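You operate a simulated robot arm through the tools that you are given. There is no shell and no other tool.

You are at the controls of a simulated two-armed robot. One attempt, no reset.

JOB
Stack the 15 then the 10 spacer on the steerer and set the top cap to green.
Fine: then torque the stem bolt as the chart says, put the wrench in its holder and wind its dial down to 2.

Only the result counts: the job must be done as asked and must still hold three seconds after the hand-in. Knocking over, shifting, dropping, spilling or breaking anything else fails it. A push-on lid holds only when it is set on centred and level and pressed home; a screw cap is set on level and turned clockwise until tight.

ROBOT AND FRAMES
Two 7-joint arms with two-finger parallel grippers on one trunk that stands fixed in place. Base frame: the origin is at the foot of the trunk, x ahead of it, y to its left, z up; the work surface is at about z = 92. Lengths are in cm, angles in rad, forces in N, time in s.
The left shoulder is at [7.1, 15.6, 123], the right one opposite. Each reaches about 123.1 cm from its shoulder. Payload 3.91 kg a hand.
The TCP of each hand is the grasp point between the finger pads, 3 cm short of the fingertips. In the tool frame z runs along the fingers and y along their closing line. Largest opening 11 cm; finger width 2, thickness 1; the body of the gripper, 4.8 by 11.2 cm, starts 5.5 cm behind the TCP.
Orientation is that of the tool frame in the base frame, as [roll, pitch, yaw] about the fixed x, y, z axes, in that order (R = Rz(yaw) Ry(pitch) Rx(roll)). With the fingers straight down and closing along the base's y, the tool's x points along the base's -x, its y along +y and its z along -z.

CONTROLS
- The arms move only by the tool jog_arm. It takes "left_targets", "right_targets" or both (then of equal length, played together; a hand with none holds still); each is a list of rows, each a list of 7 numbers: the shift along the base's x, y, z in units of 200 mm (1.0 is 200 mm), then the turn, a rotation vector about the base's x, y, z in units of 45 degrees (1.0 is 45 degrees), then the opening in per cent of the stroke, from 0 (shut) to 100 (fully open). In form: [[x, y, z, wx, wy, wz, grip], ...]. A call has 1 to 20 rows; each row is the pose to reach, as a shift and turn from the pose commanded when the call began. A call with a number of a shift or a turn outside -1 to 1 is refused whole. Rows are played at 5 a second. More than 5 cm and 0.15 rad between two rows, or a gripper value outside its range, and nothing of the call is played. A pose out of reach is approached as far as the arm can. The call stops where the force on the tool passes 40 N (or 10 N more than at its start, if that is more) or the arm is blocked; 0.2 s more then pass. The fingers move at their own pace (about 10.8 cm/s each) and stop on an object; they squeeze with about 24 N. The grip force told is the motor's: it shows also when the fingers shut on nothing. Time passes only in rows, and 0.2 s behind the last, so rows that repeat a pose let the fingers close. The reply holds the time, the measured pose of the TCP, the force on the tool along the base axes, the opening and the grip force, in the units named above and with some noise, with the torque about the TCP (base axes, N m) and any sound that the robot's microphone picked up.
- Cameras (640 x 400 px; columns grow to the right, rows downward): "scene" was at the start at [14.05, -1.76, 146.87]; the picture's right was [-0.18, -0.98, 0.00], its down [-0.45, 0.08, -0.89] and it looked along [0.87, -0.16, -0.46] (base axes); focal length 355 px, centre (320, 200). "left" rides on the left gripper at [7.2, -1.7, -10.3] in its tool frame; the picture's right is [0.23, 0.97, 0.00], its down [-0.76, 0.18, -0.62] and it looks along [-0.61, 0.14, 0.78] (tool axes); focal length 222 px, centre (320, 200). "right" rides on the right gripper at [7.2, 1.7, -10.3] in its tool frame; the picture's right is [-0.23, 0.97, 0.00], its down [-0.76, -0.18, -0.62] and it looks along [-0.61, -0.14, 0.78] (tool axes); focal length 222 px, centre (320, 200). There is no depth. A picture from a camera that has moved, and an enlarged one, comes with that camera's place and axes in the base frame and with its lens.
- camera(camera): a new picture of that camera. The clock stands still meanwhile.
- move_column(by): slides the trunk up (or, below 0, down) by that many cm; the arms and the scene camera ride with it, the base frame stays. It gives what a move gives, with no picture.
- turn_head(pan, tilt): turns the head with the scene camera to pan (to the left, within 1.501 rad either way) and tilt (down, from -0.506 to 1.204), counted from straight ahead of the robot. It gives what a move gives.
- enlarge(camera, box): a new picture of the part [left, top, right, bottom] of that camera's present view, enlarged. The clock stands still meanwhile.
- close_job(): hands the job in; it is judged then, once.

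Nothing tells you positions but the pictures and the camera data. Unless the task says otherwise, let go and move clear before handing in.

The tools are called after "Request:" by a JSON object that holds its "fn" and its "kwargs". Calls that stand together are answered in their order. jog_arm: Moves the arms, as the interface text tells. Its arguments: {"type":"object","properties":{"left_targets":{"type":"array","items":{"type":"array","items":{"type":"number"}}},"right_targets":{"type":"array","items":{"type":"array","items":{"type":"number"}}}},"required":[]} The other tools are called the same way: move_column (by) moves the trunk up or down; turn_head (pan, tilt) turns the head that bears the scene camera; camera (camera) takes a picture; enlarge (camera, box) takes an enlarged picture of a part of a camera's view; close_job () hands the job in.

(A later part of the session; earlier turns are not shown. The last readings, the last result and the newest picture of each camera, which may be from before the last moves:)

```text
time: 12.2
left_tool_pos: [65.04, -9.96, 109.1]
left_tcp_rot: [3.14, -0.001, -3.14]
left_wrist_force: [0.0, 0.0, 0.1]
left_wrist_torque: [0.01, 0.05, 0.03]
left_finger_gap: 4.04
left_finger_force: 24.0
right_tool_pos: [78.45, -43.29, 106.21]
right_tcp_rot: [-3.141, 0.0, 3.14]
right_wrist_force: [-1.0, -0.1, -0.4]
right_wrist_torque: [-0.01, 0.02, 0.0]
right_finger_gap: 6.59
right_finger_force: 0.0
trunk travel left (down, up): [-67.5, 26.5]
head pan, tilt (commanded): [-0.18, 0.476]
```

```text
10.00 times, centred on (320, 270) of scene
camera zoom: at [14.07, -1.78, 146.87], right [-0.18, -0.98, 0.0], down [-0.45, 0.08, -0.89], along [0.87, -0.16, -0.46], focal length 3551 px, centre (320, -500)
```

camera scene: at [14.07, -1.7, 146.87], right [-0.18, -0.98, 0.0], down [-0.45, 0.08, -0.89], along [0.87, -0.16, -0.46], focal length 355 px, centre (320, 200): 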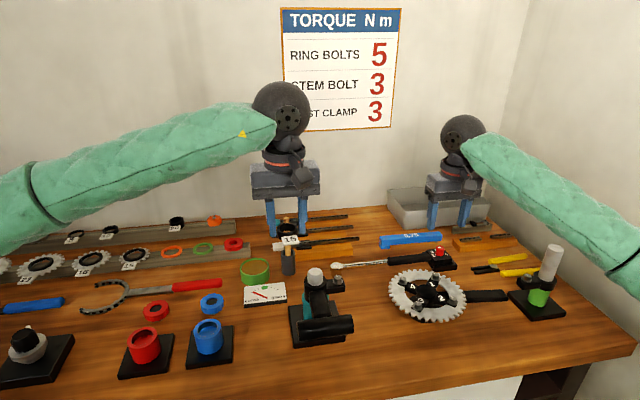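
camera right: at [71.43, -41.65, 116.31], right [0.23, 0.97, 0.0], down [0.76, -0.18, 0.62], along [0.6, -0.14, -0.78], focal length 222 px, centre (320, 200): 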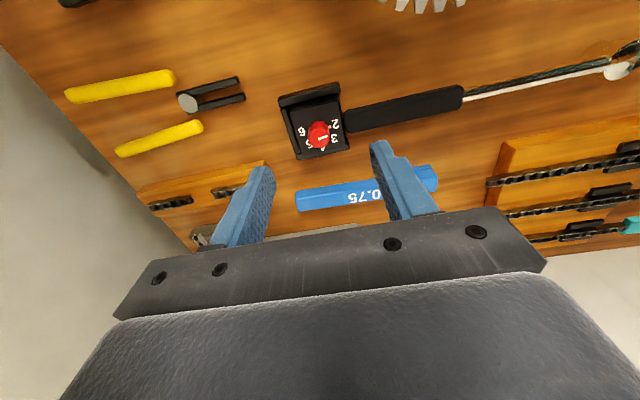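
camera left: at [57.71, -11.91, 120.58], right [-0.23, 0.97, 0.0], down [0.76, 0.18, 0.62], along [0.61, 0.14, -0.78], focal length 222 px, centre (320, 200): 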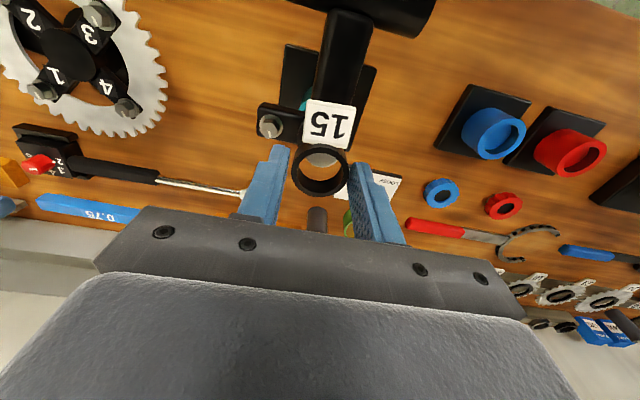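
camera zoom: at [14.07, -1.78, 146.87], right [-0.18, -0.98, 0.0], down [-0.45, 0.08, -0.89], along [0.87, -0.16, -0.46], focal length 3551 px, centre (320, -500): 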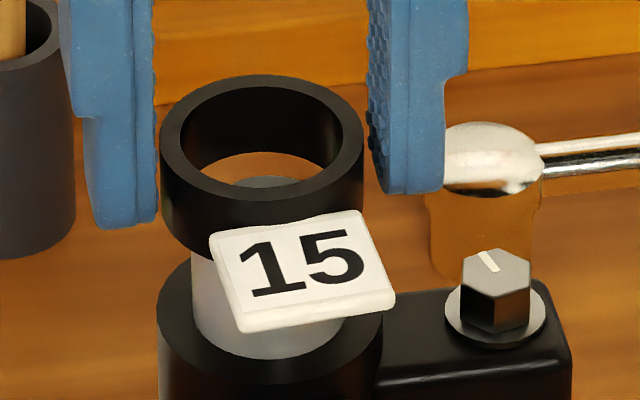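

Now nearly concentric: I'll correct +0.1 in x and −0.08 in y, then lower over the chamfer in small steps while watching the force.

Request:
{"fn": "jog_arm", "kwargs": {"left_targets": [[0.005, -0.004, 0, 0, 0, 0, 15], [0.005, -0.004, -0.015, 0, 0, 0, 15], [0.005, -0.004, -0.03, 0, 0, 0, 15], [0.005, -0.004, -0.045, 0, 0, 0, 15], [0.005, -0.004, -0.06, 0, 0, 0, 15], [0.005, -0.004, -0.06, 0, 0, 0, 15]]}}

Request:
{"fn": "enlarge", "kwargs": {"camera": "left", "box": [240, 110, 400, 210]}}

Request:
{"fn": "enlarge", "kwargs": {"camera": "scene", "box": [288, 250, 352, 290]}}

```text
time: 13.6
left_tool_pos: [64.99, -10.13, 107.95]
left_tcp_rot: [3.141, 0.0, -3.141]
left_wrist_force: [-13.8, 1.3, 3.7]
left_wrist_torque: [0.06, 0.42, 0.05]
left_finger_gap: 4.05
left_finger_force: 23.8
right_tool_pos: [78.37, -43.23, 106.11]
right_tcp_rot: [-3.141, 0.001, 3.141]
right_wrist_force: [-0.3, -0.2, -0.1]
right_wrist_torque: [-0.01, 0.0, -0.02]
right_finger_gap: 6.58
right_finger_force: 0.1
trunk travel left (down, up): [-67.5, 26.5]
head pan, tilt (commanded): [-0.18, 0.476]
```

```text
4.00 times, centred on (320, 160) of left
camera zoom: at [57.8, -11.78, 118.15], right [-0.23, 0.97, 0.0], down [0.76, 0.18, 0.62], along [0.61, 0.14, -0.78], focal length 888 px, centre (320, 360)
```

zoom: 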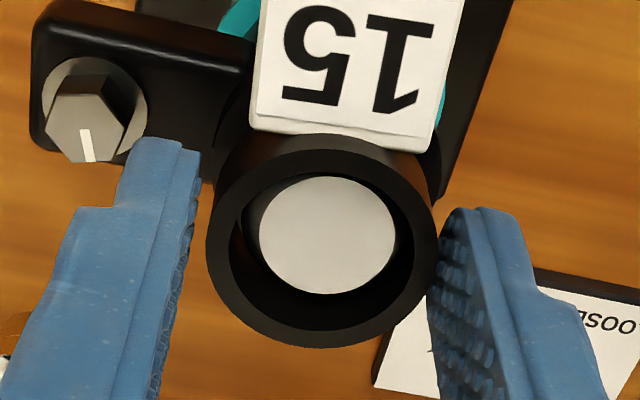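

```text
10.00 times, centred on (320, 270) of scene
camera zoom: at [13.91, -1.74, 146.89], right [-0.18, -0.98, 0.0], down [-0.45, 0.08, -0.89], along [0.87, -0.16, -0.46], focal length 3551 px, centre (320, -500)
```

zoom: 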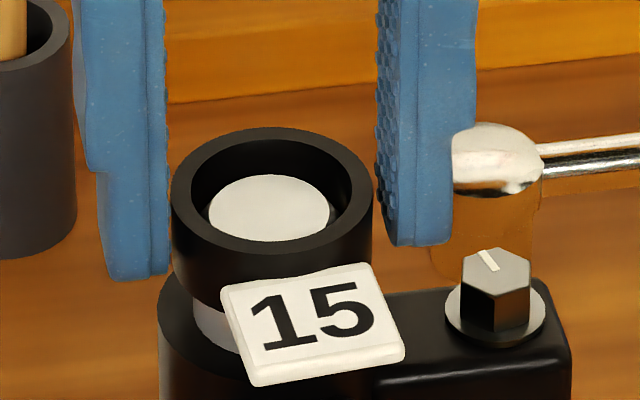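

The ring is over the steerer; the −13.8 N along x says I'm pushing it too far toward +x. I'll back off in x and see the side force vanish before lowering further.

Request:
{"fn": "jog_arm", "kwargs": {"left_targets": [[-0.006, 0, 0, 0, 0, 0, 15], [-0.006, 0, 0, 0, 0, 0, 15]]}}

```text
time: 14.2
left_tool_pos: [65.13, -10.15, 107.88]
left_tcp_rot: [-3.141, -0.001, -3.14]
left_wrist_force: [-6.5, 4.5, -0.8]
left_wrist_torque: [0.18, 0.27, -0.04]
left_finger_gap: 4.06
left_finger_force: 23.9
right_tool_pos: [78.55, -43.27, 106.1]
right_tcp_rot: [3.141, 0.0, 3.14]
right_wrist_force: [0.1, -0.1, 1.0]
right_wrist_torque: [-0.01, 0.02, 0.02]
right_finger_gap: 6.61
right_finger_force: 0.0
trunk travel left (down, up): [-67.5, 26.5]
head pan, tilt (commanded): [-0.18, 0.476]
```

The side force halves per 0.12 cm; I'll take off the rest (−0.11 x, +0.07 y) and then lower.

Request:
{"fn": "jog_arm", "kwargs": {"left_targets": [[-0.0055, 0.0035, 0, 0, 0, 0, 15], [-0.0055, 0.0035, 0, 0, 0, 0, 15]]}}

Request:
{"fn": "jog_arm", "kwargs": {"left_targets": [[0, 0, -0.015, 0, 0, 0, 15], [0, 0, -0.03, 0, 0, 0, 15], [0, 0, -0.03, 0, 0, 0, 15]]}}

```text
time: 14.8
left_tool_pos: [64.95, -10.1, 107.87]
left_tcp_rot: [3.141, 0.001, -3.139]
left_wrist_force: [-0.3, 1.3, 0.8]
left_wrist_torque: [0.0, -0.02, -0.02]
left_finger_gap: 4.08
left_finger_force: 24.2
right_tool_pos: [78.44, -43.25, 106.05]
right_tcp_rot: [3.141, -0.001, 3.141]
right_wrist_force: [-0.1, -0.6, 1.2]
right_wrist_torque: [-0.01, 0.01, 0.0]
right_finger_gap: 6.6
right_finger_force: 0.1
trunk travel left (down, up): [-67.5, 26.5]
head pan, tilt (commanded): [-0.18, 0.476]
```

```text
time: 15.6
left_tool_pos: [64.92, -10.04, 107.45]
left_tcp_rot: [3.141, 0.0, -3.14]
left_wrist_force: [-0.8, -0.5, -0.6]
left_wrist_torque: [0.0, -0.01, -0.03]
left_finger_gap: 4.07
left_finger_force: 23.8
right_tool_pos: [78.46, -43.25, 106.11]
right_tcp_rot: [-3.141, 0.0, -3.141]
right_wrist_force: [0.5, -0.7, -0.5]
right_wrist_torque: [-0.01, 0.02, 0.0]
right_finger_gap: 6.6
right_finger_force: 0.1
trunk travel left (down, up): [-67.5, 26.5]
head pan, tilt (commanded): [-0.18, 0.476]
```

Side forces are gone and it slides freely. I'll lower until it seats on the stem collar.

Request:
{"fn": "jog_arm", "kwargs": {"left_targets": [[0, 0, -0.01, 0, 0, 0, 15], [0, 0, -0.02, 0, 0, 0, 15], [0, 0, -0.025, 0, 0, 0, 15], [0, 0, -0.03, 0, 0, 0, 15], [0, 0, -0.03, 0, 0, 0, 15]]}}

Request:
{"fn": "enlarge", "kwargs": {"camera": "scene", "box": [288, 250, 352, 290]}}

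```text
time: 16.8
left_tool_pos: [64.84, -10.13, 106.74]
left_tcp_rot: [3.141, -0.001, -3.14]
left_wrist_force: [8.3, -4.7, 3.0]
left_wrist_torque: [-0.18, -0.26, 0.07]
left_finger_gap: 4.07
left_finger_force: 24.1
right_tool_pos: [78.45, -43.37, 106.03]
right_tcp_rot: [-3.141, 0.0, 3.141]
right_wrist_force: [0.4, -0.9, 0.5]
right_wrist_torque: [-0.01, 0.01, -0.04]
right_finger_gap: 6.62
right_finger_force: 0.2
trunk travel left (down, up): [-67.5, 26.5]
head pan, tilt (commanded): [-0.18, 0.476]
```

```text
10.00 times, centred on (320, 270) of scene
camera zoom: at [14.13, -1.85, 146.87], right [-0.18, -0.98, 0.0], down [-0.45, 0.08, -0.89], along [0.87, -0.16, -0.46], focal length 3551 px, centre (320, -500)
```

zoom: 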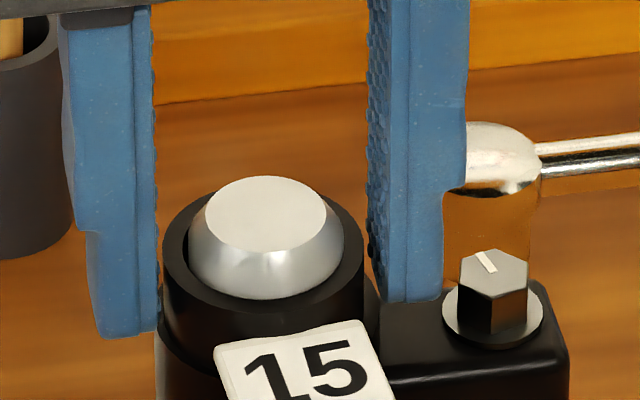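

It is about seated with small side forces; I'll relax those and press lightly to make sure it rests on the collar.

Request:
{"fn": "jog_arm", "kwargs": {"left_targets": [[0.006, -0.0035, 0, 0, 0, 0, 15], [0.006, -0.0035, -0.005, 0, 0, 0, 15], [0.006, -0.0035, -0.01, 0, 0, 0, 15], [0.006, -0.0035, -0.01, 0, 0, 0, 15]]}}

Request:
{"fn": "enlarge", "kwargs": {"camera": "scene", "box": [288, 250, 352, 290]}}

Request:
{"fn": "enlarge", "kwargs": {"camera": "left", "box": [240, 110, 400, 210]}}

```text
time: 17.8
left_tool_pos: [64.72, -10.08, 106.7]
left_tcp_rot: [3.141, 0.001, -3.139]
left_wrist_force: [1.9, 3.5, 15.5]
left_wrist_torque: [0.16, -0.05, -0.03]
left_finger_gap: 4.04
left_finger_force: 24.0
right_tool_pos: [78.37, -43.22, 106.24]
right_tcp_rot: [3.14, 0.0, -3.141]
right_wrist_force: [0.4, -0.7, -0.1]
right_wrist_torque: [0.05, 0.01, -0.01]
right_finger_gap: 6.6
right_finger_force: 0.0
trunk travel left (down, up): [-67.5, 26.5]
head pan, tilt (commanded): [-0.18, 0.476]
```

```text
10.00 times, centred on (320, 270) of scene
camera zoom: at [13.96, -1.75, 146.9], right [-0.18, -0.98, 0.0], down [-0.45, 0.08, -0.89], along [0.87, -0.16, -0.46], focal length 3551 px, centre (320, -500)
```

zoom: 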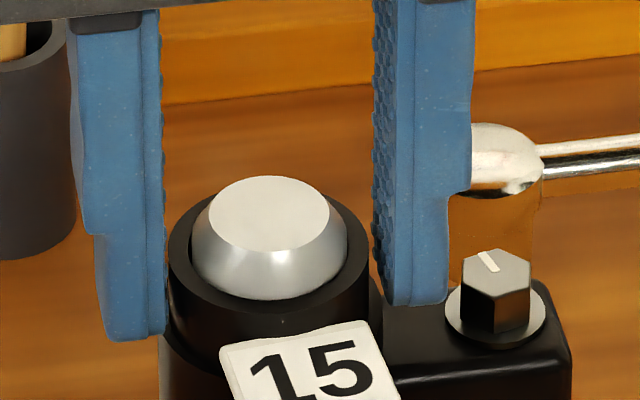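

```text
4.00 times, centred on (320, 160) of left
camera zoom: at [57.61, -11.68, 116.95], right [-0.23, 0.97, 0.0], down [0.76, 0.18, 0.62], along [0.61, 0.14, -0.78], focal length 888 px, centre (320, 360)
```

zoom: 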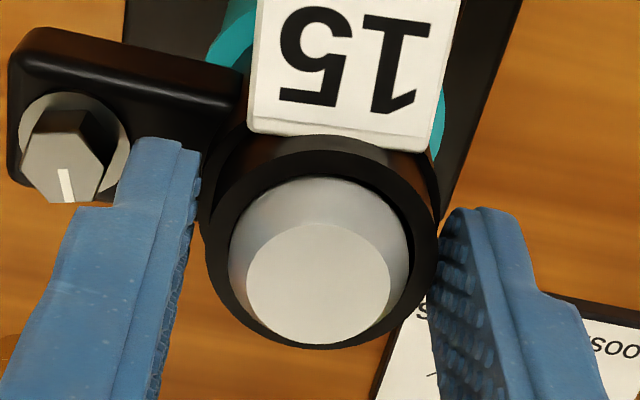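

It's seated (15 N up-force at z = 106.7). I'll ease the press, open just enough, and lift away.

Request:
{"fn": "jog_arm", "kwargs": {"left_targets": [[0, 0, 0.005, 0, 0, 0, 15], [0, 0, 0.005, 0, 0, 0, 42], [0, 0, 0.005, 0, 0, 0, 46], [0, 0, 0.005, 0, 0, 0, 46], [0, 0, 0.05, 0, 0, 0, 46], [0, 0, 0.15, 0, 0, 0, 46], [0, 0, 0.3, 0, 0, 0, 46], [0, 0, 0.45, 0, 0, 0, 50]]}}

Request:
{"fn": "enlarge", "kwargs": {"camera": "scene", "box": [272, 245, 368, 305]}}

Request:
{"fn": "camera", "kwargs": {"camera": "left"}}

```text
time: 19.6
left_tool_pos: [65.08, -9.87, 115.66]
left_tcp_rot: [-3.14, 0.001, -3.141]
left_wrist_force: [-0.4, -0.4, 1.3]
left_wrist_torque: [-0.02, -0.02, -0.03]
left_finger_gap: 5.5
left_finger_force: 0.1
right_tool_pos: [78.49, -43.29, 106.22]
right_tcp_rot: [3.141, -0.001, -3.141]
right_wrist_force: [0.3, -1.9, 0.7]
right_wrist_torque: [-0.01, 0.03, 0.0]
right_finger_gap: 6.61
right_finger_force: 0.1
trunk travel left (down, up): [-67.5, 26.5]
head pan, tilt (commanded): [-0.18, 0.476]
```

```text
6.67 times, centred on (320, 275) of scene
camera zoom: at [14.01, -1.81, 146.87], right [-0.18, -0.98, 0.0], down [-0.45, 0.08, -0.89], along [0.87, -0.16, -0.46], focal length 2367 px, centre (320, -300)
```

zoom: 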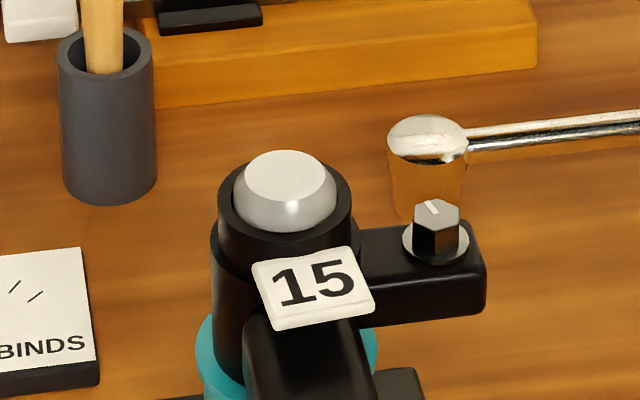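

```text
taken
camera left: at [57.8, -11.62, 125.97], right [-0.23, 0.97, 0.0], down [0.76, 0.18, 0.62], along [0.61, 0.14, -0.78], focal length 222 px, centre (320, 200)
```

left: 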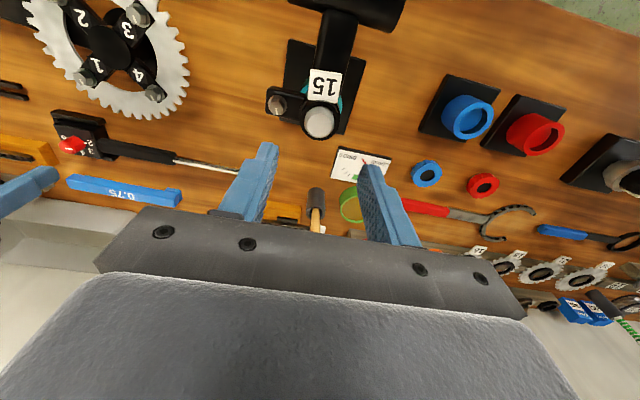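

The 15 spacer sits flat on the collar. Next is the 10 spacer, which I place at about (103.4, 38.9) on the back rail; I'll travel there high.

Request:
{"fn": "jog_arm", "kwargs": {"left_targets": [[0.1, 0.1, 0, 0, 0, 0, 50], [0.25, 0.26, 0, 0, 0, 0, 50], [0.4, 0.42, 0, 0, 0, 0, 50], [0.55, 0.58, 0, 0, 0, 0, 50], [0.7, 0.74, 0, 0, 0, 0, 50], [0.85, 0.9, 0, 0, 0, 0, 50], [0.95, 1.0, 0, 0, 0, 0, 50]]}}

Request:
{"fn": "jog_arm", "kwargs": {"left_targets": [[0.14, 0.16, -0.05, 0, 0, 0, 50], [0.28, 0.33, -0.1, 0, 0, 0, 50], [0.42, 0.5, -0.15, 0, 0, 0, 50], [0.56, 0.67, -0.2, 0, 0, 0, 50], [0.7, 0.84, -0.25, 0, 0, 0, 50], [0.8, 0.96, -0.3, 0, 0, 0, 50], [0.84, 1.0, -0.3, 0, 0, 0, 50]]}}

Request:
{"fn": "jog_arm", "kwargs": {"left_targets": [[0.04, 0.15, -0.08, 0, 0, 0, 55], [0.08, 0.3, -0.16, 0, 0, 0, 55], [0.115, 0.43, -0.24, 0, 0, 0, 55], [0.115, 0.44, -0.32, 0, 0, 0, 55], [0.115, 0.44, -0.32, 0, 0, 0, 55]]}}

Request:
{"fn": "camera", "kwargs": {"camera": "left"}}

Request:
{"fn": "enlarge", "kwargs": {"camera": "scene", "box": [80, 180, 160, 250]}}

```text
time: 21.2
left_tool_pos: [84.03, 9.94, 115.48]
left_tcp_rot: [-3.14, -0.001, -3.141]
left_wrist_force: [0.5, -0.3, -0.2]
left_wrist_torque: [0.0, 0.01, 0.01]
left_finger_gap: 5.51
left_finger_force: 0.0
right_tool_pos: [78.46, -43.34, 106.14]
right_tcp_rot: [3.141, 0.0, 3.141]
right_wrist_force: [0.7, 0.1, 0.1]
right_wrist_torque: [0.03, 0.0, -0.02]
right_finger_gap: 6.6
right_finger_force: 0.1
trunk travel left (down, up): [-67.5, 26.5]
head pan, tilt (commanded): [-0.18, 0.476]
```

```text
time: 22.8
left_tool_pos: [100.72, 30.06, 109.46]
left_tcp_rot: [3.141, -0.002, -3.141]
left_wrist_force: [-1.0, 0.6, 0.8]
left_wrist_torque: [-0.02, 0.01, -0.02]
left_finger_gap: 5.48
left_finger_force: 0.1
right_tool_pos: [78.43, -43.16, 105.98]
right_tcp_rot: [-3.141, -0.001, 3.141]
right_wrist_force: [1.0, 0.0, 0.0]
right_wrist_torque: [0.03, -0.03, -0.04]
right_finger_gap: 6.58
right_finger_force: 0.1
trunk travel left (down, up): [-67.5, 26.5]
head pan, tilt (commanded): [-0.18, 0.476]
```

```text
time: 24.0
left_tool_pos: [103.25, 38.72, 103.06]
left_tcp_rot: [3.141, -0.001, -3.14]
left_wrist_force: [-0.5, -0.4, 0.6]
left_wrist_torque: [-0.04, -0.01, 0.0]
left_finger_gap: 6.04
left_finger_force: 0.1
right_tool_pos: [78.45, -43.2, 106.16]
right_tcp_rot: [-3.141, 0.001, 3.141]
right_wrist_force: [0.2, -0.2, 0.2]
right_wrist_torque: [-0.03, -0.02, 0.01]
right_finger_gap: 6.58
right_finger_force: 0.1
trunk travel left (down, up): [-67.5, 26.5]
head pan, tilt (commanded): [-0.18, 0.476]
```

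```text
taken
camera left: at [95.97, 37.02, 113.39], right [-0.23, 0.97, 0.0], down [0.76, 0.18, 0.62], along [0.61, 0.14, -0.78], focal length 222 px, centre (320, 200)
```

left: 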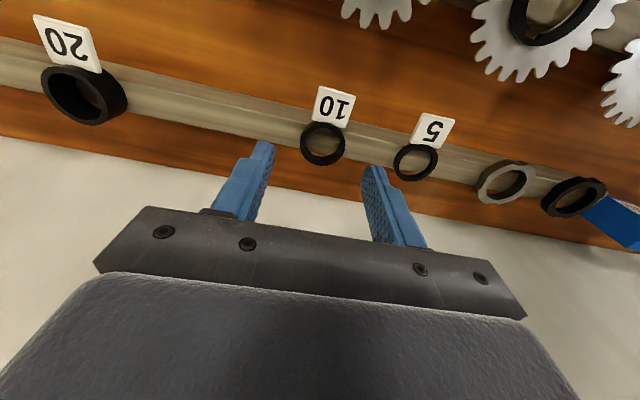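

```text
5.71 times, centred on (120, 215) of scene
camera zoom: at [14.05, -1.77, 146.88], right [-0.18, -0.98, 0.0], down [-0.45, 0.08, -0.89], along [0.87, -0.16, -0.46], focal length 2029 px, centre (1463, 114)
```

zoom: 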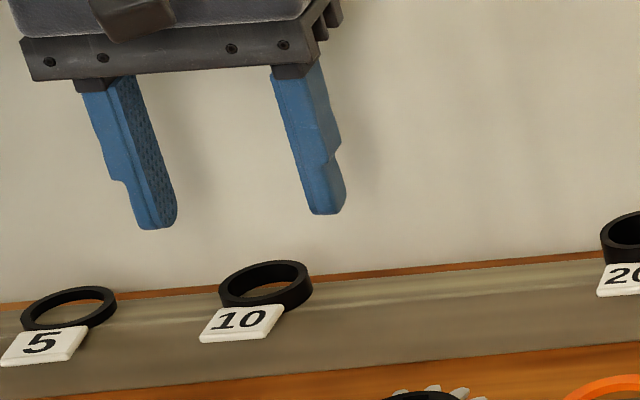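

Request:
{"fn": "enlarge", "kwargs": {"camera": "left", "box": [272, 80, 368, 180]}}

```text
4.00 times, centred on (320, 130) of left
camera zoom: at [95.97, 37.02, 113.39], right [-0.23, 0.97, 0.0], down [0.76, 0.18, 0.62], along [0.61, 0.14, -0.78], focal length 888 px, centre (320, 480)
```

zoom: 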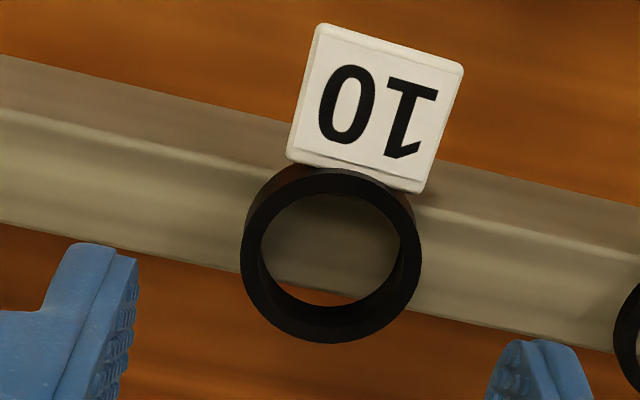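

The 10 spacer's top is at (103.41, 39.0, 96.4), so I'll shift +0.24, +0.28 and descend to grip just above the rail.

Request:
{"fn": "jog_arm", "kwargs": {"left_targets": [[0.012, 0.014, -0.08, 0, 0, 0, 55], [0.012, 0.014, -0.16, 0, 0, 0, 55], [0.012, 0.014, -0.215, 0, 0, 0, 55], [0.012, 0.014, -0.215, 0, 0, 0, 55]]}}

Request:
{"fn": "enlarge", "kwargs": {"camera": "left", "box": [240, 110, 400, 210]}}

Request:
{"fn": "enlarge", "kwargs": {"camera": "scene", "box": [92, 205, 140, 245]}}

```text
time: 25.0
left_tool_pos: [103.17, 39.04, 98.93]
left_tcp_rot: [-3.14, -0.001, -3.138]
left_wrist_force: [0.0, 0.2, -0.9]
left_wrist_torque: [0.04, 0.03, 0.0]
left_finger_gap: 6.09
left_finger_force: 0.1
right_tool_pos: [78.5, -43.28, 106.13]
right_tcp_rot: [-3.14, 0.0, -3.141]
right_wrist_force: [0.2, 0.0, 0.3]
right_wrist_torque: [0.01, -0.01, -0.02]
right_finger_gap: 6.57
right_finger_force: 0.1
trunk travel left (down, up): [-67.5, 26.5]
head pan, tilt (commanded): [-0.18, 0.476]
```

```text
4.00 times, centred on (320, 160) of left
camera zoom: at [96.01, 37.33, 109.23], right [-0.23, 0.97, 0.0], down [0.76, 0.18, 0.62], along [0.61, 0.14, -0.78], focal length 888 px, centre (320, 360)
```

zoom: 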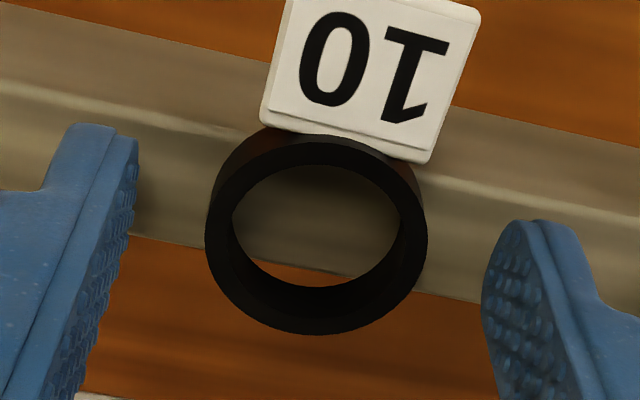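

```text
10.00 times, centred on (116, 225) of scene
camera zoom: at [14.07, -1.76, 146.87], right [-0.18, -0.98, 0.0], down [-0.45, 0.08, -0.89], along [0.87, -0.16, -0.46], focal length 3551 px, centre (2360, -50)
```

zoom: 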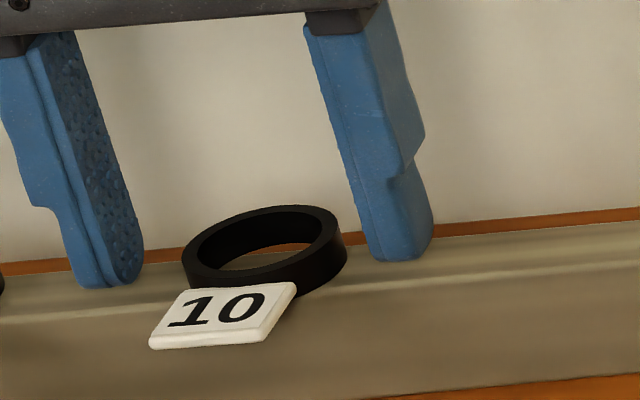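

Centred. I'll settle the last millimetres and close on it, then lift 1 cm at first.

Request:
{"fn": "jog_arm", "kwargs": {"left_targets": [[0.008, 0, -0.009, 0, 0, 0, 55], [0.008, 0, -0.009, 0, 0, 0, 55], [0.008, 0, -0.009, 0, 0, 0, 25], [0.008, 0, -0.009, 0, 0, 0, 15], [0.008, 0, -0.009, 0, 0, 0, 15], [0.008, 0, 0.02, 0, 0, 0, 15], [0.008, 0, 0.06, 0, 0, 0, 15], [0.008, 0, 0.12, 0, 0, 0, 15], [0.008, 0, 0.2, 0, 0, 0, 15]]}}

Request:
{"fn": "enlarge", "kwargs": {"camera": "left", "box": [240, 110, 400, 210]}}

Request:
{"fn": "enlarge", "kwargs": {"camera": "scene", "box": [92, 195, 156, 245]}}

```text
time: 27.0
left_tool_pos: [103.54, 39.31, 102.94]
left_tcp_rot: [-3.14, -0.002, -3.14]
left_wrist_force: [-0.8, 0.2, -0.2]
left_wrist_torque: [-0.02, 0.0, 0.0]
left_finger_gap: 4.05
left_finger_force: 24.3
right_tool_pos: [78.35, -43.25, 106.06]
right_tcp_rot: [-3.142, 0.0, -3.141]
right_wrist_force: [-0.6, -0.8, 1.4]
right_wrist_torque: [-0.03, 0.0, 0.03]
right_finger_gap: 6.6
right_finger_force: 0.1
trunk travel left (down, up): [-67.5, 26.5]
head pan, tilt (commanded): [-0.18, 0.476]
```

```text
4.00 times, centred on (320, 160) of left
camera zoom: at [96.33, 37.53, 113.15], right [-0.23, 0.97, 0.0], down [0.76, 0.18, 0.62], along [0.61, 0.14, -0.78], focal length 888 px, centre (320, 360)
```

zoom: 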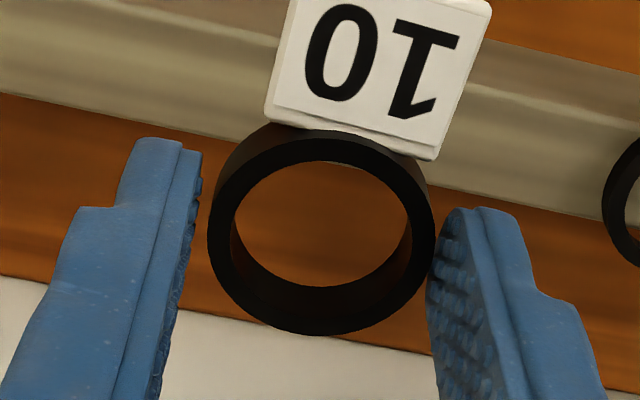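

```text
8.00 times, centred on (124, 220) of scene
camera zoom: at [14.04, -1.79, 146.87], right [-0.18, -0.98, 0.0], down [-0.45, 0.08, -0.89], along [0.87, -0.16, -0.46], focal length 2841 px, centre (1888, 40)
```

zoom: 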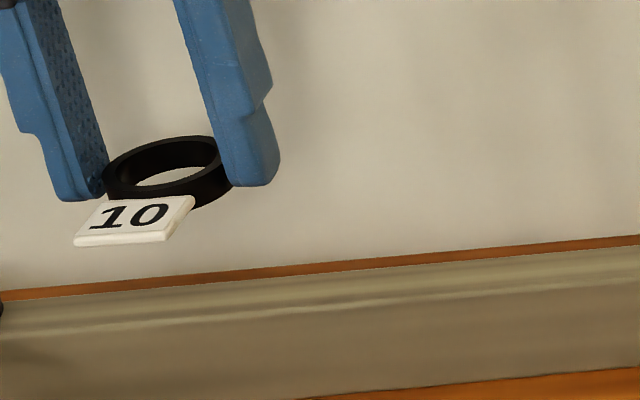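

The 10 spacer is up and level. I'll carry it back the same high way to the steerer.

Request:
{"fn": "jog_arm", "kwargs": {"left_targets": [[-0.05, -0.06, 0.15, 0, 0, 0, 15], [-0.12, -0.14, 0.32, 0, 0, 0, 15], [-0.21, -0.26, 0.48, 0, 0, 0, 15], [-0.32, -0.4, 0.6, 0, 0, 0, 15], [-0.43, -0.55, 0.635, 0, 0, 0, 15], [-0.54, -0.7, 0.635, 0, 0, 0, 15], [-0.65, -0.85, 0.635, 0, 0, 0, 15], [-0.76, -1.0, 0.635, 0, 0, 0, 15]]}}

Request:
{"fn": "jog_arm", "kwargs": {"left_targets": [[-0.11, -0.15, 0, 0, 0, 0, 15], [-0.22, -0.3, 0, 0, 0, 0, 15], [-0.34, -0.45, 0, 0, 0, 0, 15], [-0.46, -0.6, 0, 0, 0, 0, 15], [-0.58, -0.75, 0, 0, 0, 0, 15], [-0.7, -0.9, 0, 0, 0, 0, 15], [-0.8, -1.0, 0, 0, 0, 0, 15]]}}

Request:
{"fn": "jog_arm", "kwargs": {"left_targets": [[-0.12, -0.15, 0, 0, 0, 0, 15], [-0.24, -0.3, 0, 0, 0, 0, 15], [-0.363, -0.452, 0, 0, 0, 0, 15], [-0.363, -0.452, -0.1, 0, 0, 0, 15], [-0.363, -0.452, -0.2, 0, 0, 0, 15], [-0.363, -0.452, -0.26, 0, 0, 0, 15], [-0.363, -0.452, -0.26, 0, 0, 0, 15]]}}

Request:
{"fn": "enlarge", "kwargs": {"camera": "left", "box": [240, 110, 400, 210]}}

Request:
{"fn": "enlarge", "kwargs": {"camera": "scene", "box": [288, 245, 352, 285]}}

```text
time: 28.8
left_tool_pos: [88.13, 18.97, 115.5]
left_tcp_rot: [3.14, 0.0, -3.139]
left_wrist_force: [0.7, 0.4, -0.2]
left_wrist_torque: [-0.01, -0.02, -0.02]
left_finger_gap: 3.99
left_finger_force: 23.9
right_tool_pos: [78.43, -43.17, 106.1]
right_tcp_rot: [-3.14, -0.001, -3.141]
right_wrist_force: [0.1, -0.3, 0.7]
right_wrist_torque: [0.03, -0.04, 0.0]
right_finger_gap: 6.6
right_finger_force: 0.1
trunk travel left (down, up): [-67.5, 26.5]
head pan, tilt (commanded): [-0.18, 0.476]
```

```text
time: 30.4
left_tool_pos: [71.88, -0.95, 115.76]
left_tcp_rot: [-3.141, 0.0, -3.14]
left_wrist_force: [0.2, -0.5, 0.7]
left_wrist_torque: [0.0, 0.01, 0.02]
left_finger_gap: 3.99
left_finger_force: 24.1
right_tool_pos: [78.4, -43.24, 106.08]
right_tcp_rot: [3.14, 0.0, -3.141]
right_wrist_force: [0.2, -0.2, -0.1]
right_wrist_torque: [0.0, 0.0, 0.05]
right_finger_gap: 6.6
right_finger_force: 0.0
trunk travel left (down, up): [-67.5, 26.5]
head pan, tilt (commanded): [-0.18, 0.476]
```

```text
time: 32.0
left_tool_pos: [64.88, -10.03, 110.21]
left_tcp_rot: [3.141, 0.001, 3.141]
left_wrist_force: [0.1, -0.1, -0.3]
left_wrist_torque: [-0.02, 0.01, -0.01]
left_finger_gap: 4.04
left_finger_force: 23.4
right_tool_pos: [78.55, -43.19, 105.97]
right_tcp_rot: [-3.14, 0.0, 3.14]
right_wrist_force: [-0.7, 0.3, 0.1]
right_wrist_torque: [-0.02, -0.03, 0.01]
right_finger_gap: 6.59
right_finger_force: 0.1
trunk travel left (down, up): [-67.5, 26.5]
head pan, tilt (commanded): [-0.18, 0.476]
```

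```text
4.00 times, centred on (320, 160) of left
camera zoom: at [57.62, -11.71, 120.49], right [-0.23, 0.97, 0.0], down [0.76, 0.18, 0.62], along [0.61, 0.14, -0.78], focal length 888 px, centre (320, 360)
```

zoom: 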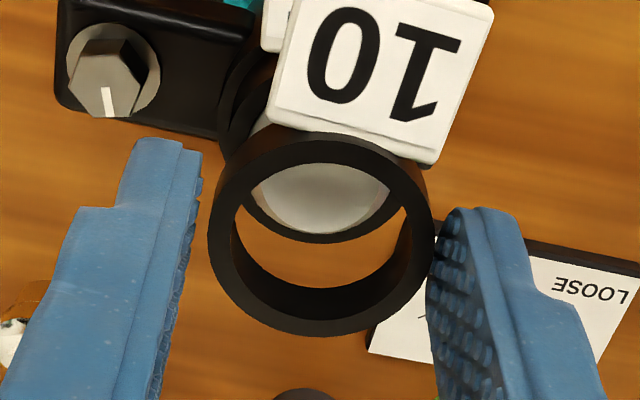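

```text
10.00 times, centred on (320, 265) of scene
camera zoom: at [14.05, -1.77, 146.87], right [-0.18, -0.98, 0.0], down [-0.45, 0.08, -0.89], along [0.87, -0.16, -0.46], focal length 3551 px, centre (320, -450)
```

zoom: 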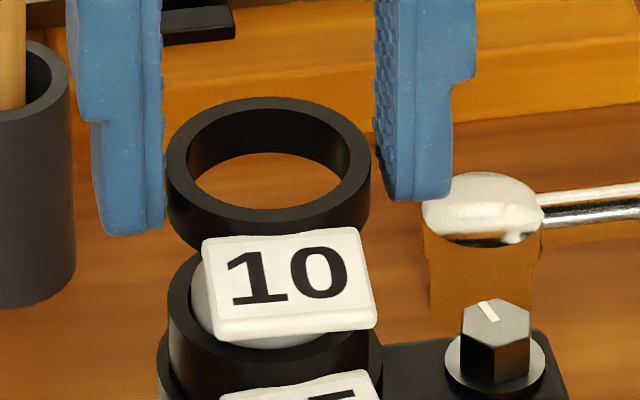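

Very nearly concentric; the spacer sits about 0.12 cm short in x. I'll correct it and lower onto the chamfer, watching the forces.

Request:
{"fn": "jog_arm", "kwargs": {"left_targets": [[0.006, 0, -0.03, 0, 0, 0, 15], [0.006, 0, -0.06, 0, 0, 0, 15], [0.006, 0, -0.075, 0, 0, 0, 15], [0.006, 0, -0.085, 0, 0, 0, 15], [0.006, 0, -0.085, 0, 0, 0, 15]]}}

Request:
{"fn": "enlarge", "kwargs": {"camera": "left", "box": [240, 110, 400, 210]}}

Request:
{"fn": "enlarge", "kwargs": {"camera": "scene", "box": [288, 245, 352, 285]}}

```text
time: 33.2
left_tool_pos: [64.95, -10.02, 108.62]
left_tcp_rot: [-3.141, -0.001, -3.14]
left_wrist_force: [-0.2, 0.2, -0.3]
left_wrist_torque: [-0.02, 0.0, 0.0]
left_finger_gap: 4.0
left_finger_force: 23.6
right_tool_pos: [78.57, -43.28, 106.17]
right_tcp_rot: [-3.14, 0.002, -3.14]
right_wrist_force: [0.3, 0.7, 0.5]
right_wrist_torque: [0.0, 0.01, -0.03]
right_finger_gap: 6.58
right_finger_force: 0.1
trunk travel left (down, up): [-67.5, 26.5]
head pan, tilt (commanded): [-0.18, 0.476]
```

```text
4.00 times, centred on (320, 160) of left
camera zoom: at [57.82, -11.64, 118.86], right [-0.23, 0.97, 0.0], down [0.76, 0.18, 0.62], along [0.61, 0.14, -0.78], focal length 888 px, centre (320, 360)
```

zoom: 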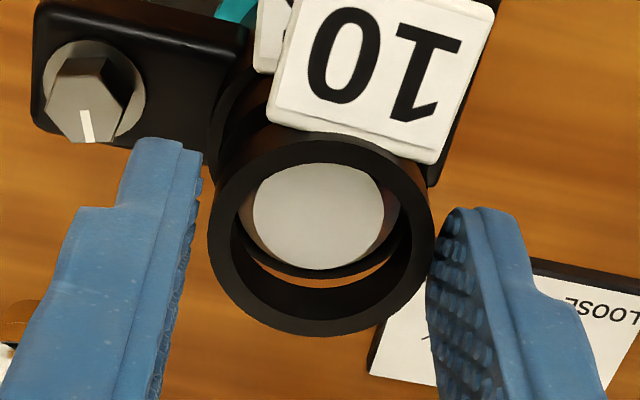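

```text
10.00 times, centred on (320, 265) of scene
camera zoom: at [14.07, -1.78, 146.87], right [-0.18, -0.98, 0.0], down [-0.45, 0.08, -0.89], along [0.87, -0.16, -0.46], focal length 3551 px, centre (320, -450)
```

zoom: 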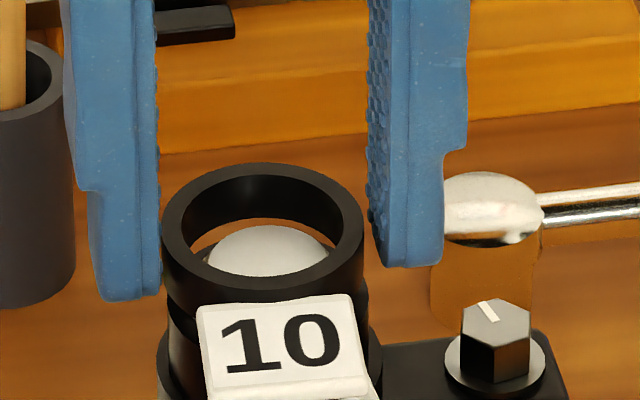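

No contact yet, nearly centred. I'll continue down with a tiny −y correction.

Request:
{"fn": "jog_arm", "kwargs": {"left_targets": [[0, -0.003, -0.01, 0, 0, 0, 15], [0, -0.003, -0.02, 0, 0, 0, 15], [0, -0.003, -0.02, 0, 0, 0, 15]]}}

```text
time: 34.0
left_tool_pos: [65.04, -10.15, 108.25]
left_tcp_rot: [-3.142, 0.001, 3.141]
left_wrist_force: [-2.9, 3.0, 3.7]
left_wrist_torque: [0.14, 0.19, -0.07]
left_finger_gap: 3.97
left_finger_force: 23.9
right_tool_pos: [78.38, -43.19, 106.08]
right_tcp_rot: [3.141, 0.0, 3.142]
right_wrist_force: [0.0, -0.3, 0.0]
right_wrist_torque: [0.0, 0.01, 0.04]
right_finger_gap: 6.6
right_finger_force: 0.3
trunk travel left (down, up): [-67.5, 26.5]
head pan, tilt (commanded): [-0.18, 0.476]
```

Light contact; I'll relieve the sideways few newtons and keep lowering.

Request:
{"fn": "jog_arm", "kwargs": {"left_targets": [[-0.003, 0.003, -0.005, 0, 0, 0, 15], [-0.003, 0.003, -0.01, 0, 0, 0, 15], [-0.003, 0.003, -0.01, 0, 0, 0, 15]]}}

Request:
{"fn": "enlarge", "kwargs": {"camera": "left", "box": [240, 110, 400, 210]}}

Request:
{"fn": "enlarge", "kwargs": {"camera": "scene", "box": [288, 250, 352, 290]}}

```text
time: 34.8
left_tool_pos: [64.99, -10.06, 108.1]
left_tcp_rot: [-3.141, 0.001, 3.141]
left_wrist_force: [-6.9, -4.0, 2.6]
left_wrist_torque: [-0.15, 0.2, 0.02]
left_finger_gap: 4.01
left_finger_force: 23.5
right_tool_pos: [78.35, -43.21, 106.23]
right_tcp_rot: [3.141, 0.0, 3.142]
right_wrist_force: [0.5, 0.5, -0.3]
right_wrist_torque: [0.0, -0.02, 0.03]
right_finger_gap: 6.6
right_finger_force: 0.1
trunk travel left (down, up): [-67.5, 26.5]
head pan, tilt (commanded): [-0.18, 0.476]
```

```text
4.00 times, centred on (320, 160) of left
camera zoom: at [57.8, -11.69, 118.37], right [-0.23, 0.97, 0.0], down [0.76, 0.18, 0.62], along [0.61, 0.14, -0.78], focal length 888 px, centre (320, 360)
```

zoom: 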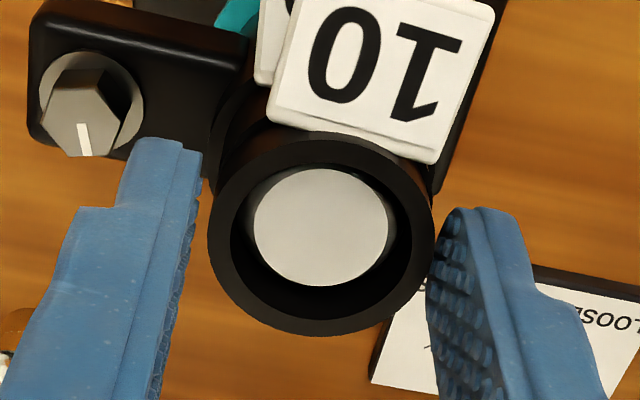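

```text
10.00 times, centred on (320, 270) of scene
camera zoom: at [13.98, -1.8, 146.88], right [-0.18, -0.98, 0.0], down [-0.45, 0.08, -0.89], along [0.87, -0.16, -0.46], focal length 3551 px, centre (320, -500)
```

zoom: 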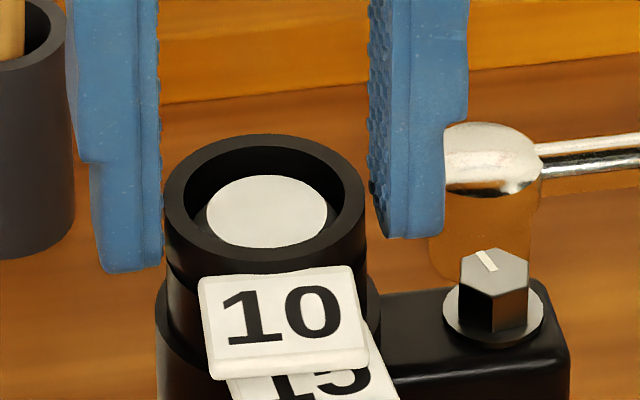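

The ring is around the steerer. I'll relieve the side force and lower until the up-force shows it's resting on the 15 spacer.

Request:
{"fn": "jog_arm", "kwargs": {"left_targets": [[-0.005, -0.002, 0, 0, 0, 0, 15], [-0.005, -0.002, -0.008, 0, 0, 0, 15], [-0.005, -0.002, -0.015, 0, 0, 0, 15], [-0.005, -0.002, -0.015, 0, 0, 0, 15]]}}

```text
time: 35.8
left_tool_pos: [65.08, -10.04, 107.85]
left_tcp_rot: [-3.139, 0.001, -3.139]
left_wrist_force: [7.2, -1.8, 24.6]
left_wrist_torque: [-0.09, -0.22, 0.02]
left_finger_gap: 4.07
left_finger_force: 24.3
right_tool_pos: [78.36, -43.27, 106.04]
right_tcp_rot: [-3.141, 0.001, -3.14]
right_wrist_force: [0.4, 0.5, -0.5]
right_wrist_torque: [0.02, 0.0, 0.0]
right_finger_gap: 6.61
right_finger_force: 0.0
trunk travel left (down, up): [-67.5, 26.5]
head pan, tilt (commanded): [-0.18, 0.476]
```

24.6 N up-force at z ≈ 107.9: it is down. I'll look closely before letting go.

Request:
{"fn": "enlarge", "kwargs": {"camera": "scene", "box": [296, 262, 344, 292]}}

Request:
{"fn": "jog_arm", "kwargs": {"left_targets": [[0.002, 0, 0.006, 0, 0, 0, 15], [0.002, 0, 0.006, 0, 0, 0, 15]]}}

```text
13.33 times, centred on (320, 277) of scene
camera zoom: at [13.97, -1.77, 146.91], right [-0.18, -0.98, 0.0], down [-0.45, 0.08, -0.89], along [0.87, -0.16, -0.46], focal length 4735 px, centre (320, -827)
```

zoom: 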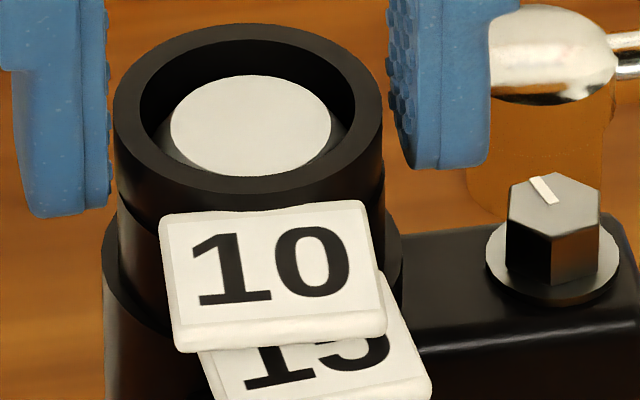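

```text
time: 36.4
left_tool_pos: [64.93, -9.89, 107.87]
left_tcp_rot: [-3.142, 0.001, -3.139]
left_wrist_force: [6.1, 0.7, 20.2]
left_wrist_torque: [0.02, -0.23, 0.0]
left_finger_gap: 4.07
left_finger_force: 23.7
right_tool_pos: [78.44, -43.17, 106.15]
right_tcp_rot: [3.141, 0.001, 3.141]
right_wrist_force: [-0.5, -0.3, -0.3]
right_wrist_torque: [-0.04, 0.05, -0.02]
right_finger_gap: 6.6
right_finger_force: 0.0
trunk travel left (down, up): [-67.5, 26.5]
head pan, tilt (commanded): [-0.18, 0.476]
```

It rests flush on the 15 spacer. I'll ease off, open, and lift clear.

Request:
{"fn": "jog_arm", "kwargs": {"left_targets": [[0.004, 0, 0.01, 0, 0, 0, 15], [0.004, 0, 0.01, 0, 0, 0, 42], [0.004, 0, 0.01, 0, 0, 0, 46], [0.004, 0, 0.01, 0, 0, 0, 46], [0.004, 0, 0.05, 0, 0, 0, 46], [0.004, 0, 0.15, 0, 0, 0, 46], [0.004, 0, 0.3, 0, 0, 0, 50], [0.004, 0, 0.4, 0, 0, 0, 55]]}}

Request:
{"fn": "enlarge", "kwargs": {"camera": "scene", "box": [280, 245, 360, 295]}}

Request:
{"fn": "enlarge", "kwargs": {"camera": "left", "box": [256, 70, 384, 150]}}

```text
time: 38.2
left_tool_pos: [65.17, -10.04, 115.99]
left_tcp_rot: [-3.141, 0.0, -3.141]
left_wrist_force: [0.1, 0.1, 0.2]
left_wrist_torque: [0.02, 0.0, 0.02]
left_finger_gap: 6.03
left_finger_force: 0.0
right_tool_pos: [78.53, -43.21, 106.08]
right_tcp_rot: [3.141, 0.001, 3.141]
right_wrist_force: [0.4, 0.0, 0.0]
right_wrist_torque: [0.03, -0.04, 0.01]
right_finger_gap: 6.6
right_finger_force: 0.2
trunk travel left (down, up): [-67.5, 26.5]
head pan, tilt (commanded): [-0.18, 0.476]
```

```text
8.00 times, centred on (320, 270) of scene
camera zoom: at [14.04, -1.77, 146.87], right [-0.18, -0.98, 0.0], down [-0.45, 0.08, -0.89], along [0.87, -0.16, -0.46], focal length 2841 px, centre (320, -360)
```

zoom: 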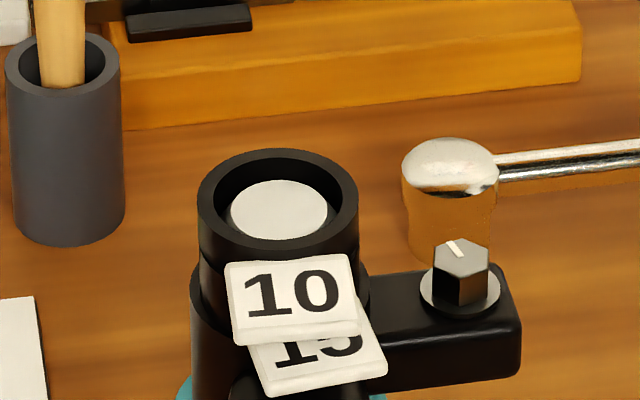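

```text
5.00 times, centred on (320, 110) of left
camera zoom: at [57.87, -11.68, 126.26], right [-0.23, 0.97, 0.0], down [0.76, 0.18, 0.62], along [0.61, 0.14, -0.78], focal length 1111 px, centre (320, 650)
```

zoom: 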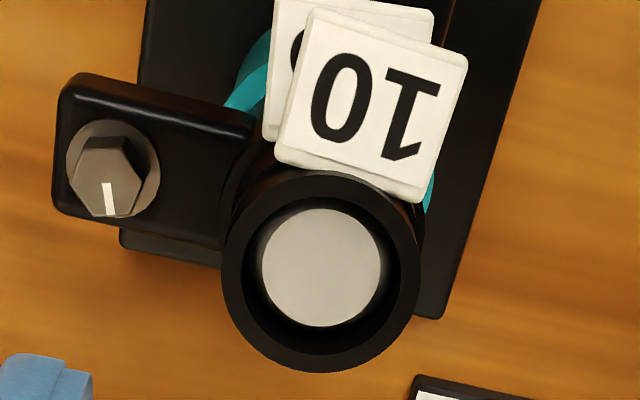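

Both spacers are stacked, 15 below 10, flush and concentric. Next the orange top cap at about (103, 11.9) on the back rail.

Request:
{"fn": "jog_arm", "kwargs": {"left_targets": [[0.15, 0.08, 0, 0, 0, 0, 60], [0.34, 0.19, 0, 0, 0, 0, 60], [0.53, 0.3, 0, 0, 0, 0, 60], [0.72, 0.42, 0, 0, 0, 0, 60], [0.9, 0.52, 0, 0, 0, 0, 60], [0.95, 0.55, 0, 0, 0, 0, 60]]}}

Request:
{"fn": "jog_arm", "kwargs": {"left_targets": [[0.16, 0.09, -0.08, 0, 0, 0, 60], [0.32, 0.18, -0.16, 0, 0, 0, 60], [0.48, 0.28, -0.24, 0, 0, 0, 60], [0.64, 0.38, -0.33, 0, 0, 0, 60], [0.8, 0.47, -0.42, 0, 0, 0, 60], [0.92, 0.54, -0.52, 0, 0, 0, 60], [0.92, 0.54, -0.56, 0, 0, 0, 60]]}}

Request:
{"fn": "camera", "kwargs": {"camera": "left"}}

Request:
{"fn": "enlarge", "kwargs": {"camera": "scene", "box": [180, 190, 260, 240]}}

```text
time: 39.6
left_tool_pos: [84.36, 1.1, 115.9]
left_tcp_rot: [-3.141, 0.001, -3.14]
left_wrist_force: [-0.3, 0.7, -1.1]
left_wrist_torque: [0.0, -0.03, -0.01]
left_finger_gap: 6.61
left_finger_force: 0.1
right_tool_pos: [78.43, -43.18, 106.01]
right_tcp_rot: [-3.141, 0.0, 3.141]
right_wrist_force: [0.8, 0.9, -0.5]
right_wrist_torque: [-0.01, 0.04, 0.01]
right_finger_gap: 6.6
right_finger_force: 0.0
trunk travel left (down, up): [-67.5, 26.5]
head pan, tilt (commanded): [-0.18, 0.476]
```

```text
time: 41.2
left_tool_pos: [102.31, 11.74, 104.76]
left_tcp_rot: [3.141, 0.0, -3.141]
left_wrist_force: [0.7, -0.2, 0.3]
left_wrist_torque: [-0.03, 0.01, 0.01]
left_finger_gap: 6.61
left_finger_force: 0.0
right_tool_pos: [78.41, -43.23, 106.08]
right_tcp_rot: [3.141, -0.001, -3.141]
right_wrist_force: [-0.3, -0.1, -0.9]
right_wrist_torque: [0.01, 0.03, 0.01]
right_finger_gap: 6.59
right_finger_force: 0.0
trunk travel left (down, up): [-67.5, 26.5]
head pan, tilt (commanded): [-0.18, 0.476]
```

```text
taken
camera left: at [95.11, 10.06, 115.04], right [-0.23, 0.97, 0.0], down [0.76, 0.18, 0.62], along [0.61, 0.14, -0.78], focal length 222 px, centre (320, 200)
```

left: 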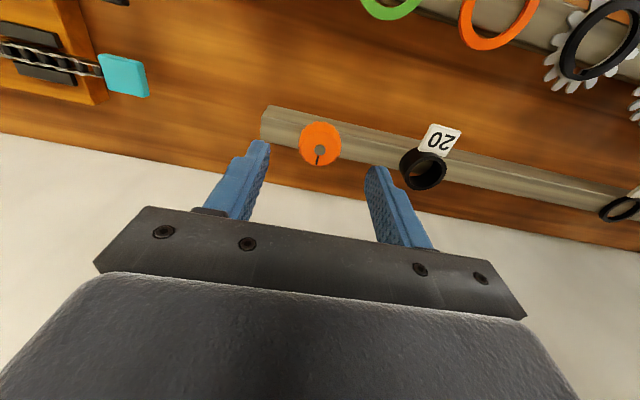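

```text
8.00 times, centred on (220, 215) of scene
camera zoom: at [14.04, -1.76, 146.88], right [-0.18, -0.98, 0.0], down [-0.45, 0.08, -0.89], along [0.87, -0.16, -0.46], focal length 2841 px, centre (1120, 80)
```

zoom: 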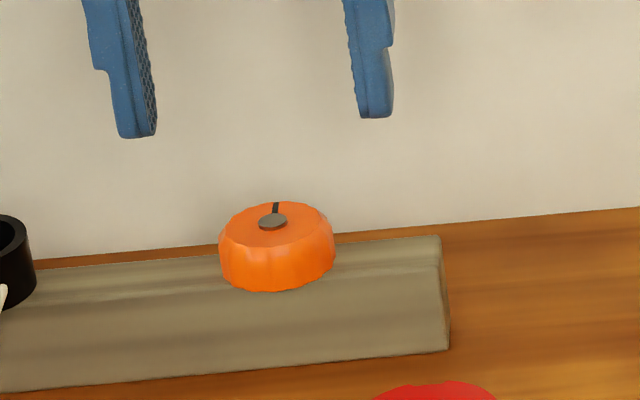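

Request:
{"fn": "enlarge", "kwargs": {"camera": "left", "box": [272, 100, 368, 180]}}

```text
5.00 times, centred on (320, 140) of left
camera zoom: at [95.11, 10.06, 115.04], right [-0.23, 0.97, 0.0], down [0.76, 0.18, 0.62], along [0.61, 0.14, -0.78], focal length 1111 px, centre (320, 500)
```

zoom: 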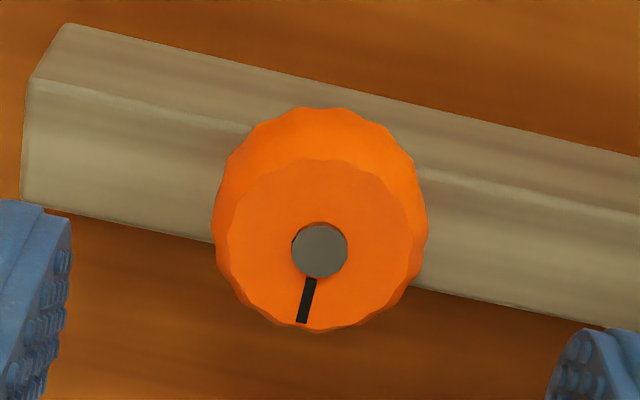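

The cap's top is at (103.5, 12.0, 97.3), about 4 cm wide at its skirt. I'll centre over it and descend to grip near its base.

Request:
{"fn": "jog_arm", "kwargs": {"left_targets": [[0.05, 0.012, -0.08, 0, 0, 0, 60], [0.059, 0.012, -0.16, 0, 0, 0, 60], [0.059, 0.012, -0.23, 0, 0, 0, 60], [0.059, 0.012, -0.27, 0, 0, 0, 60], [0.059, 0.012, -0.27, 0, 0, 0, 60]]}}

Request:
{"fn": "enlarge", "kwargs": {"camera": "left", "box": [240, 110, 400, 210]}}

Request:
{"fn": "enlarge", "kwargs": {"camera": "scene", "box": [180, 195, 244, 235]}}

```text
time: 42.4
left_tool_pos: [103.56, 12.23, 99.21]
left_tcp_rot: [3.141, 0.001, -3.14]
left_wrist_force: [0.3, 0.9, 0.5]
left_wrist_torque: [0.02, 0.01, 0.02]
left_finger_gap: 6.59
left_finger_force: 0.0
right_tool_pos: [78.38, -43.18, 106.04]
right_tcp_rot: [3.141, 0.0, 3.141]
right_wrist_force: [0.4, 1.0, 0.0]
right_wrist_torque: [-0.02, -0.02, 0.0]
right_finger_gap: 6.59
right_finger_force: 0.0
trunk travel left (down, up): [-67.5, 26.5]
head pan, tilt (commanded): [-0.18, 0.476]
```

```text
4.00 times, centred on (320, 160) of left
camera zoom: at [96.42, 10.39, 109.58], right [-0.23, 0.97, 0.0], down [0.76, 0.18, 0.62], along [0.61, 0.14, -0.78], focal length 888 px, centre (320, 360)
```

zoom: 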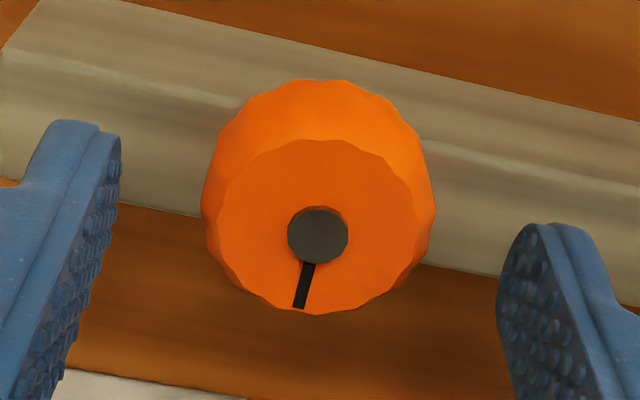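

```text
10.00 times, centred on (212, 215) of scene
camera zoom: at [14.06, -1.77, 146.87], right [-0.18, -0.98, 0.0], down [-0.45, 0.08, -0.89], along [0.87, -0.16, -0.46], focal length 3551 px, centre (1400, 50)
```

zoom: 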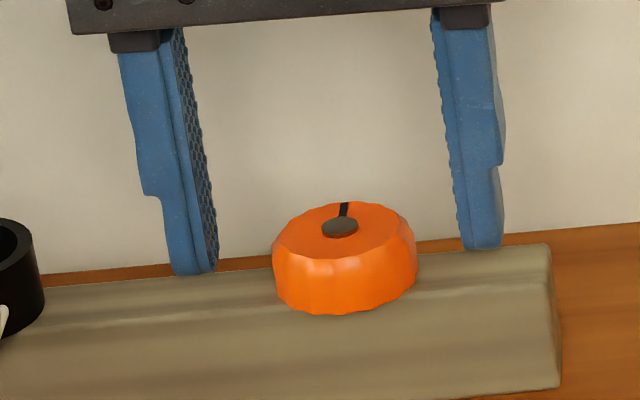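

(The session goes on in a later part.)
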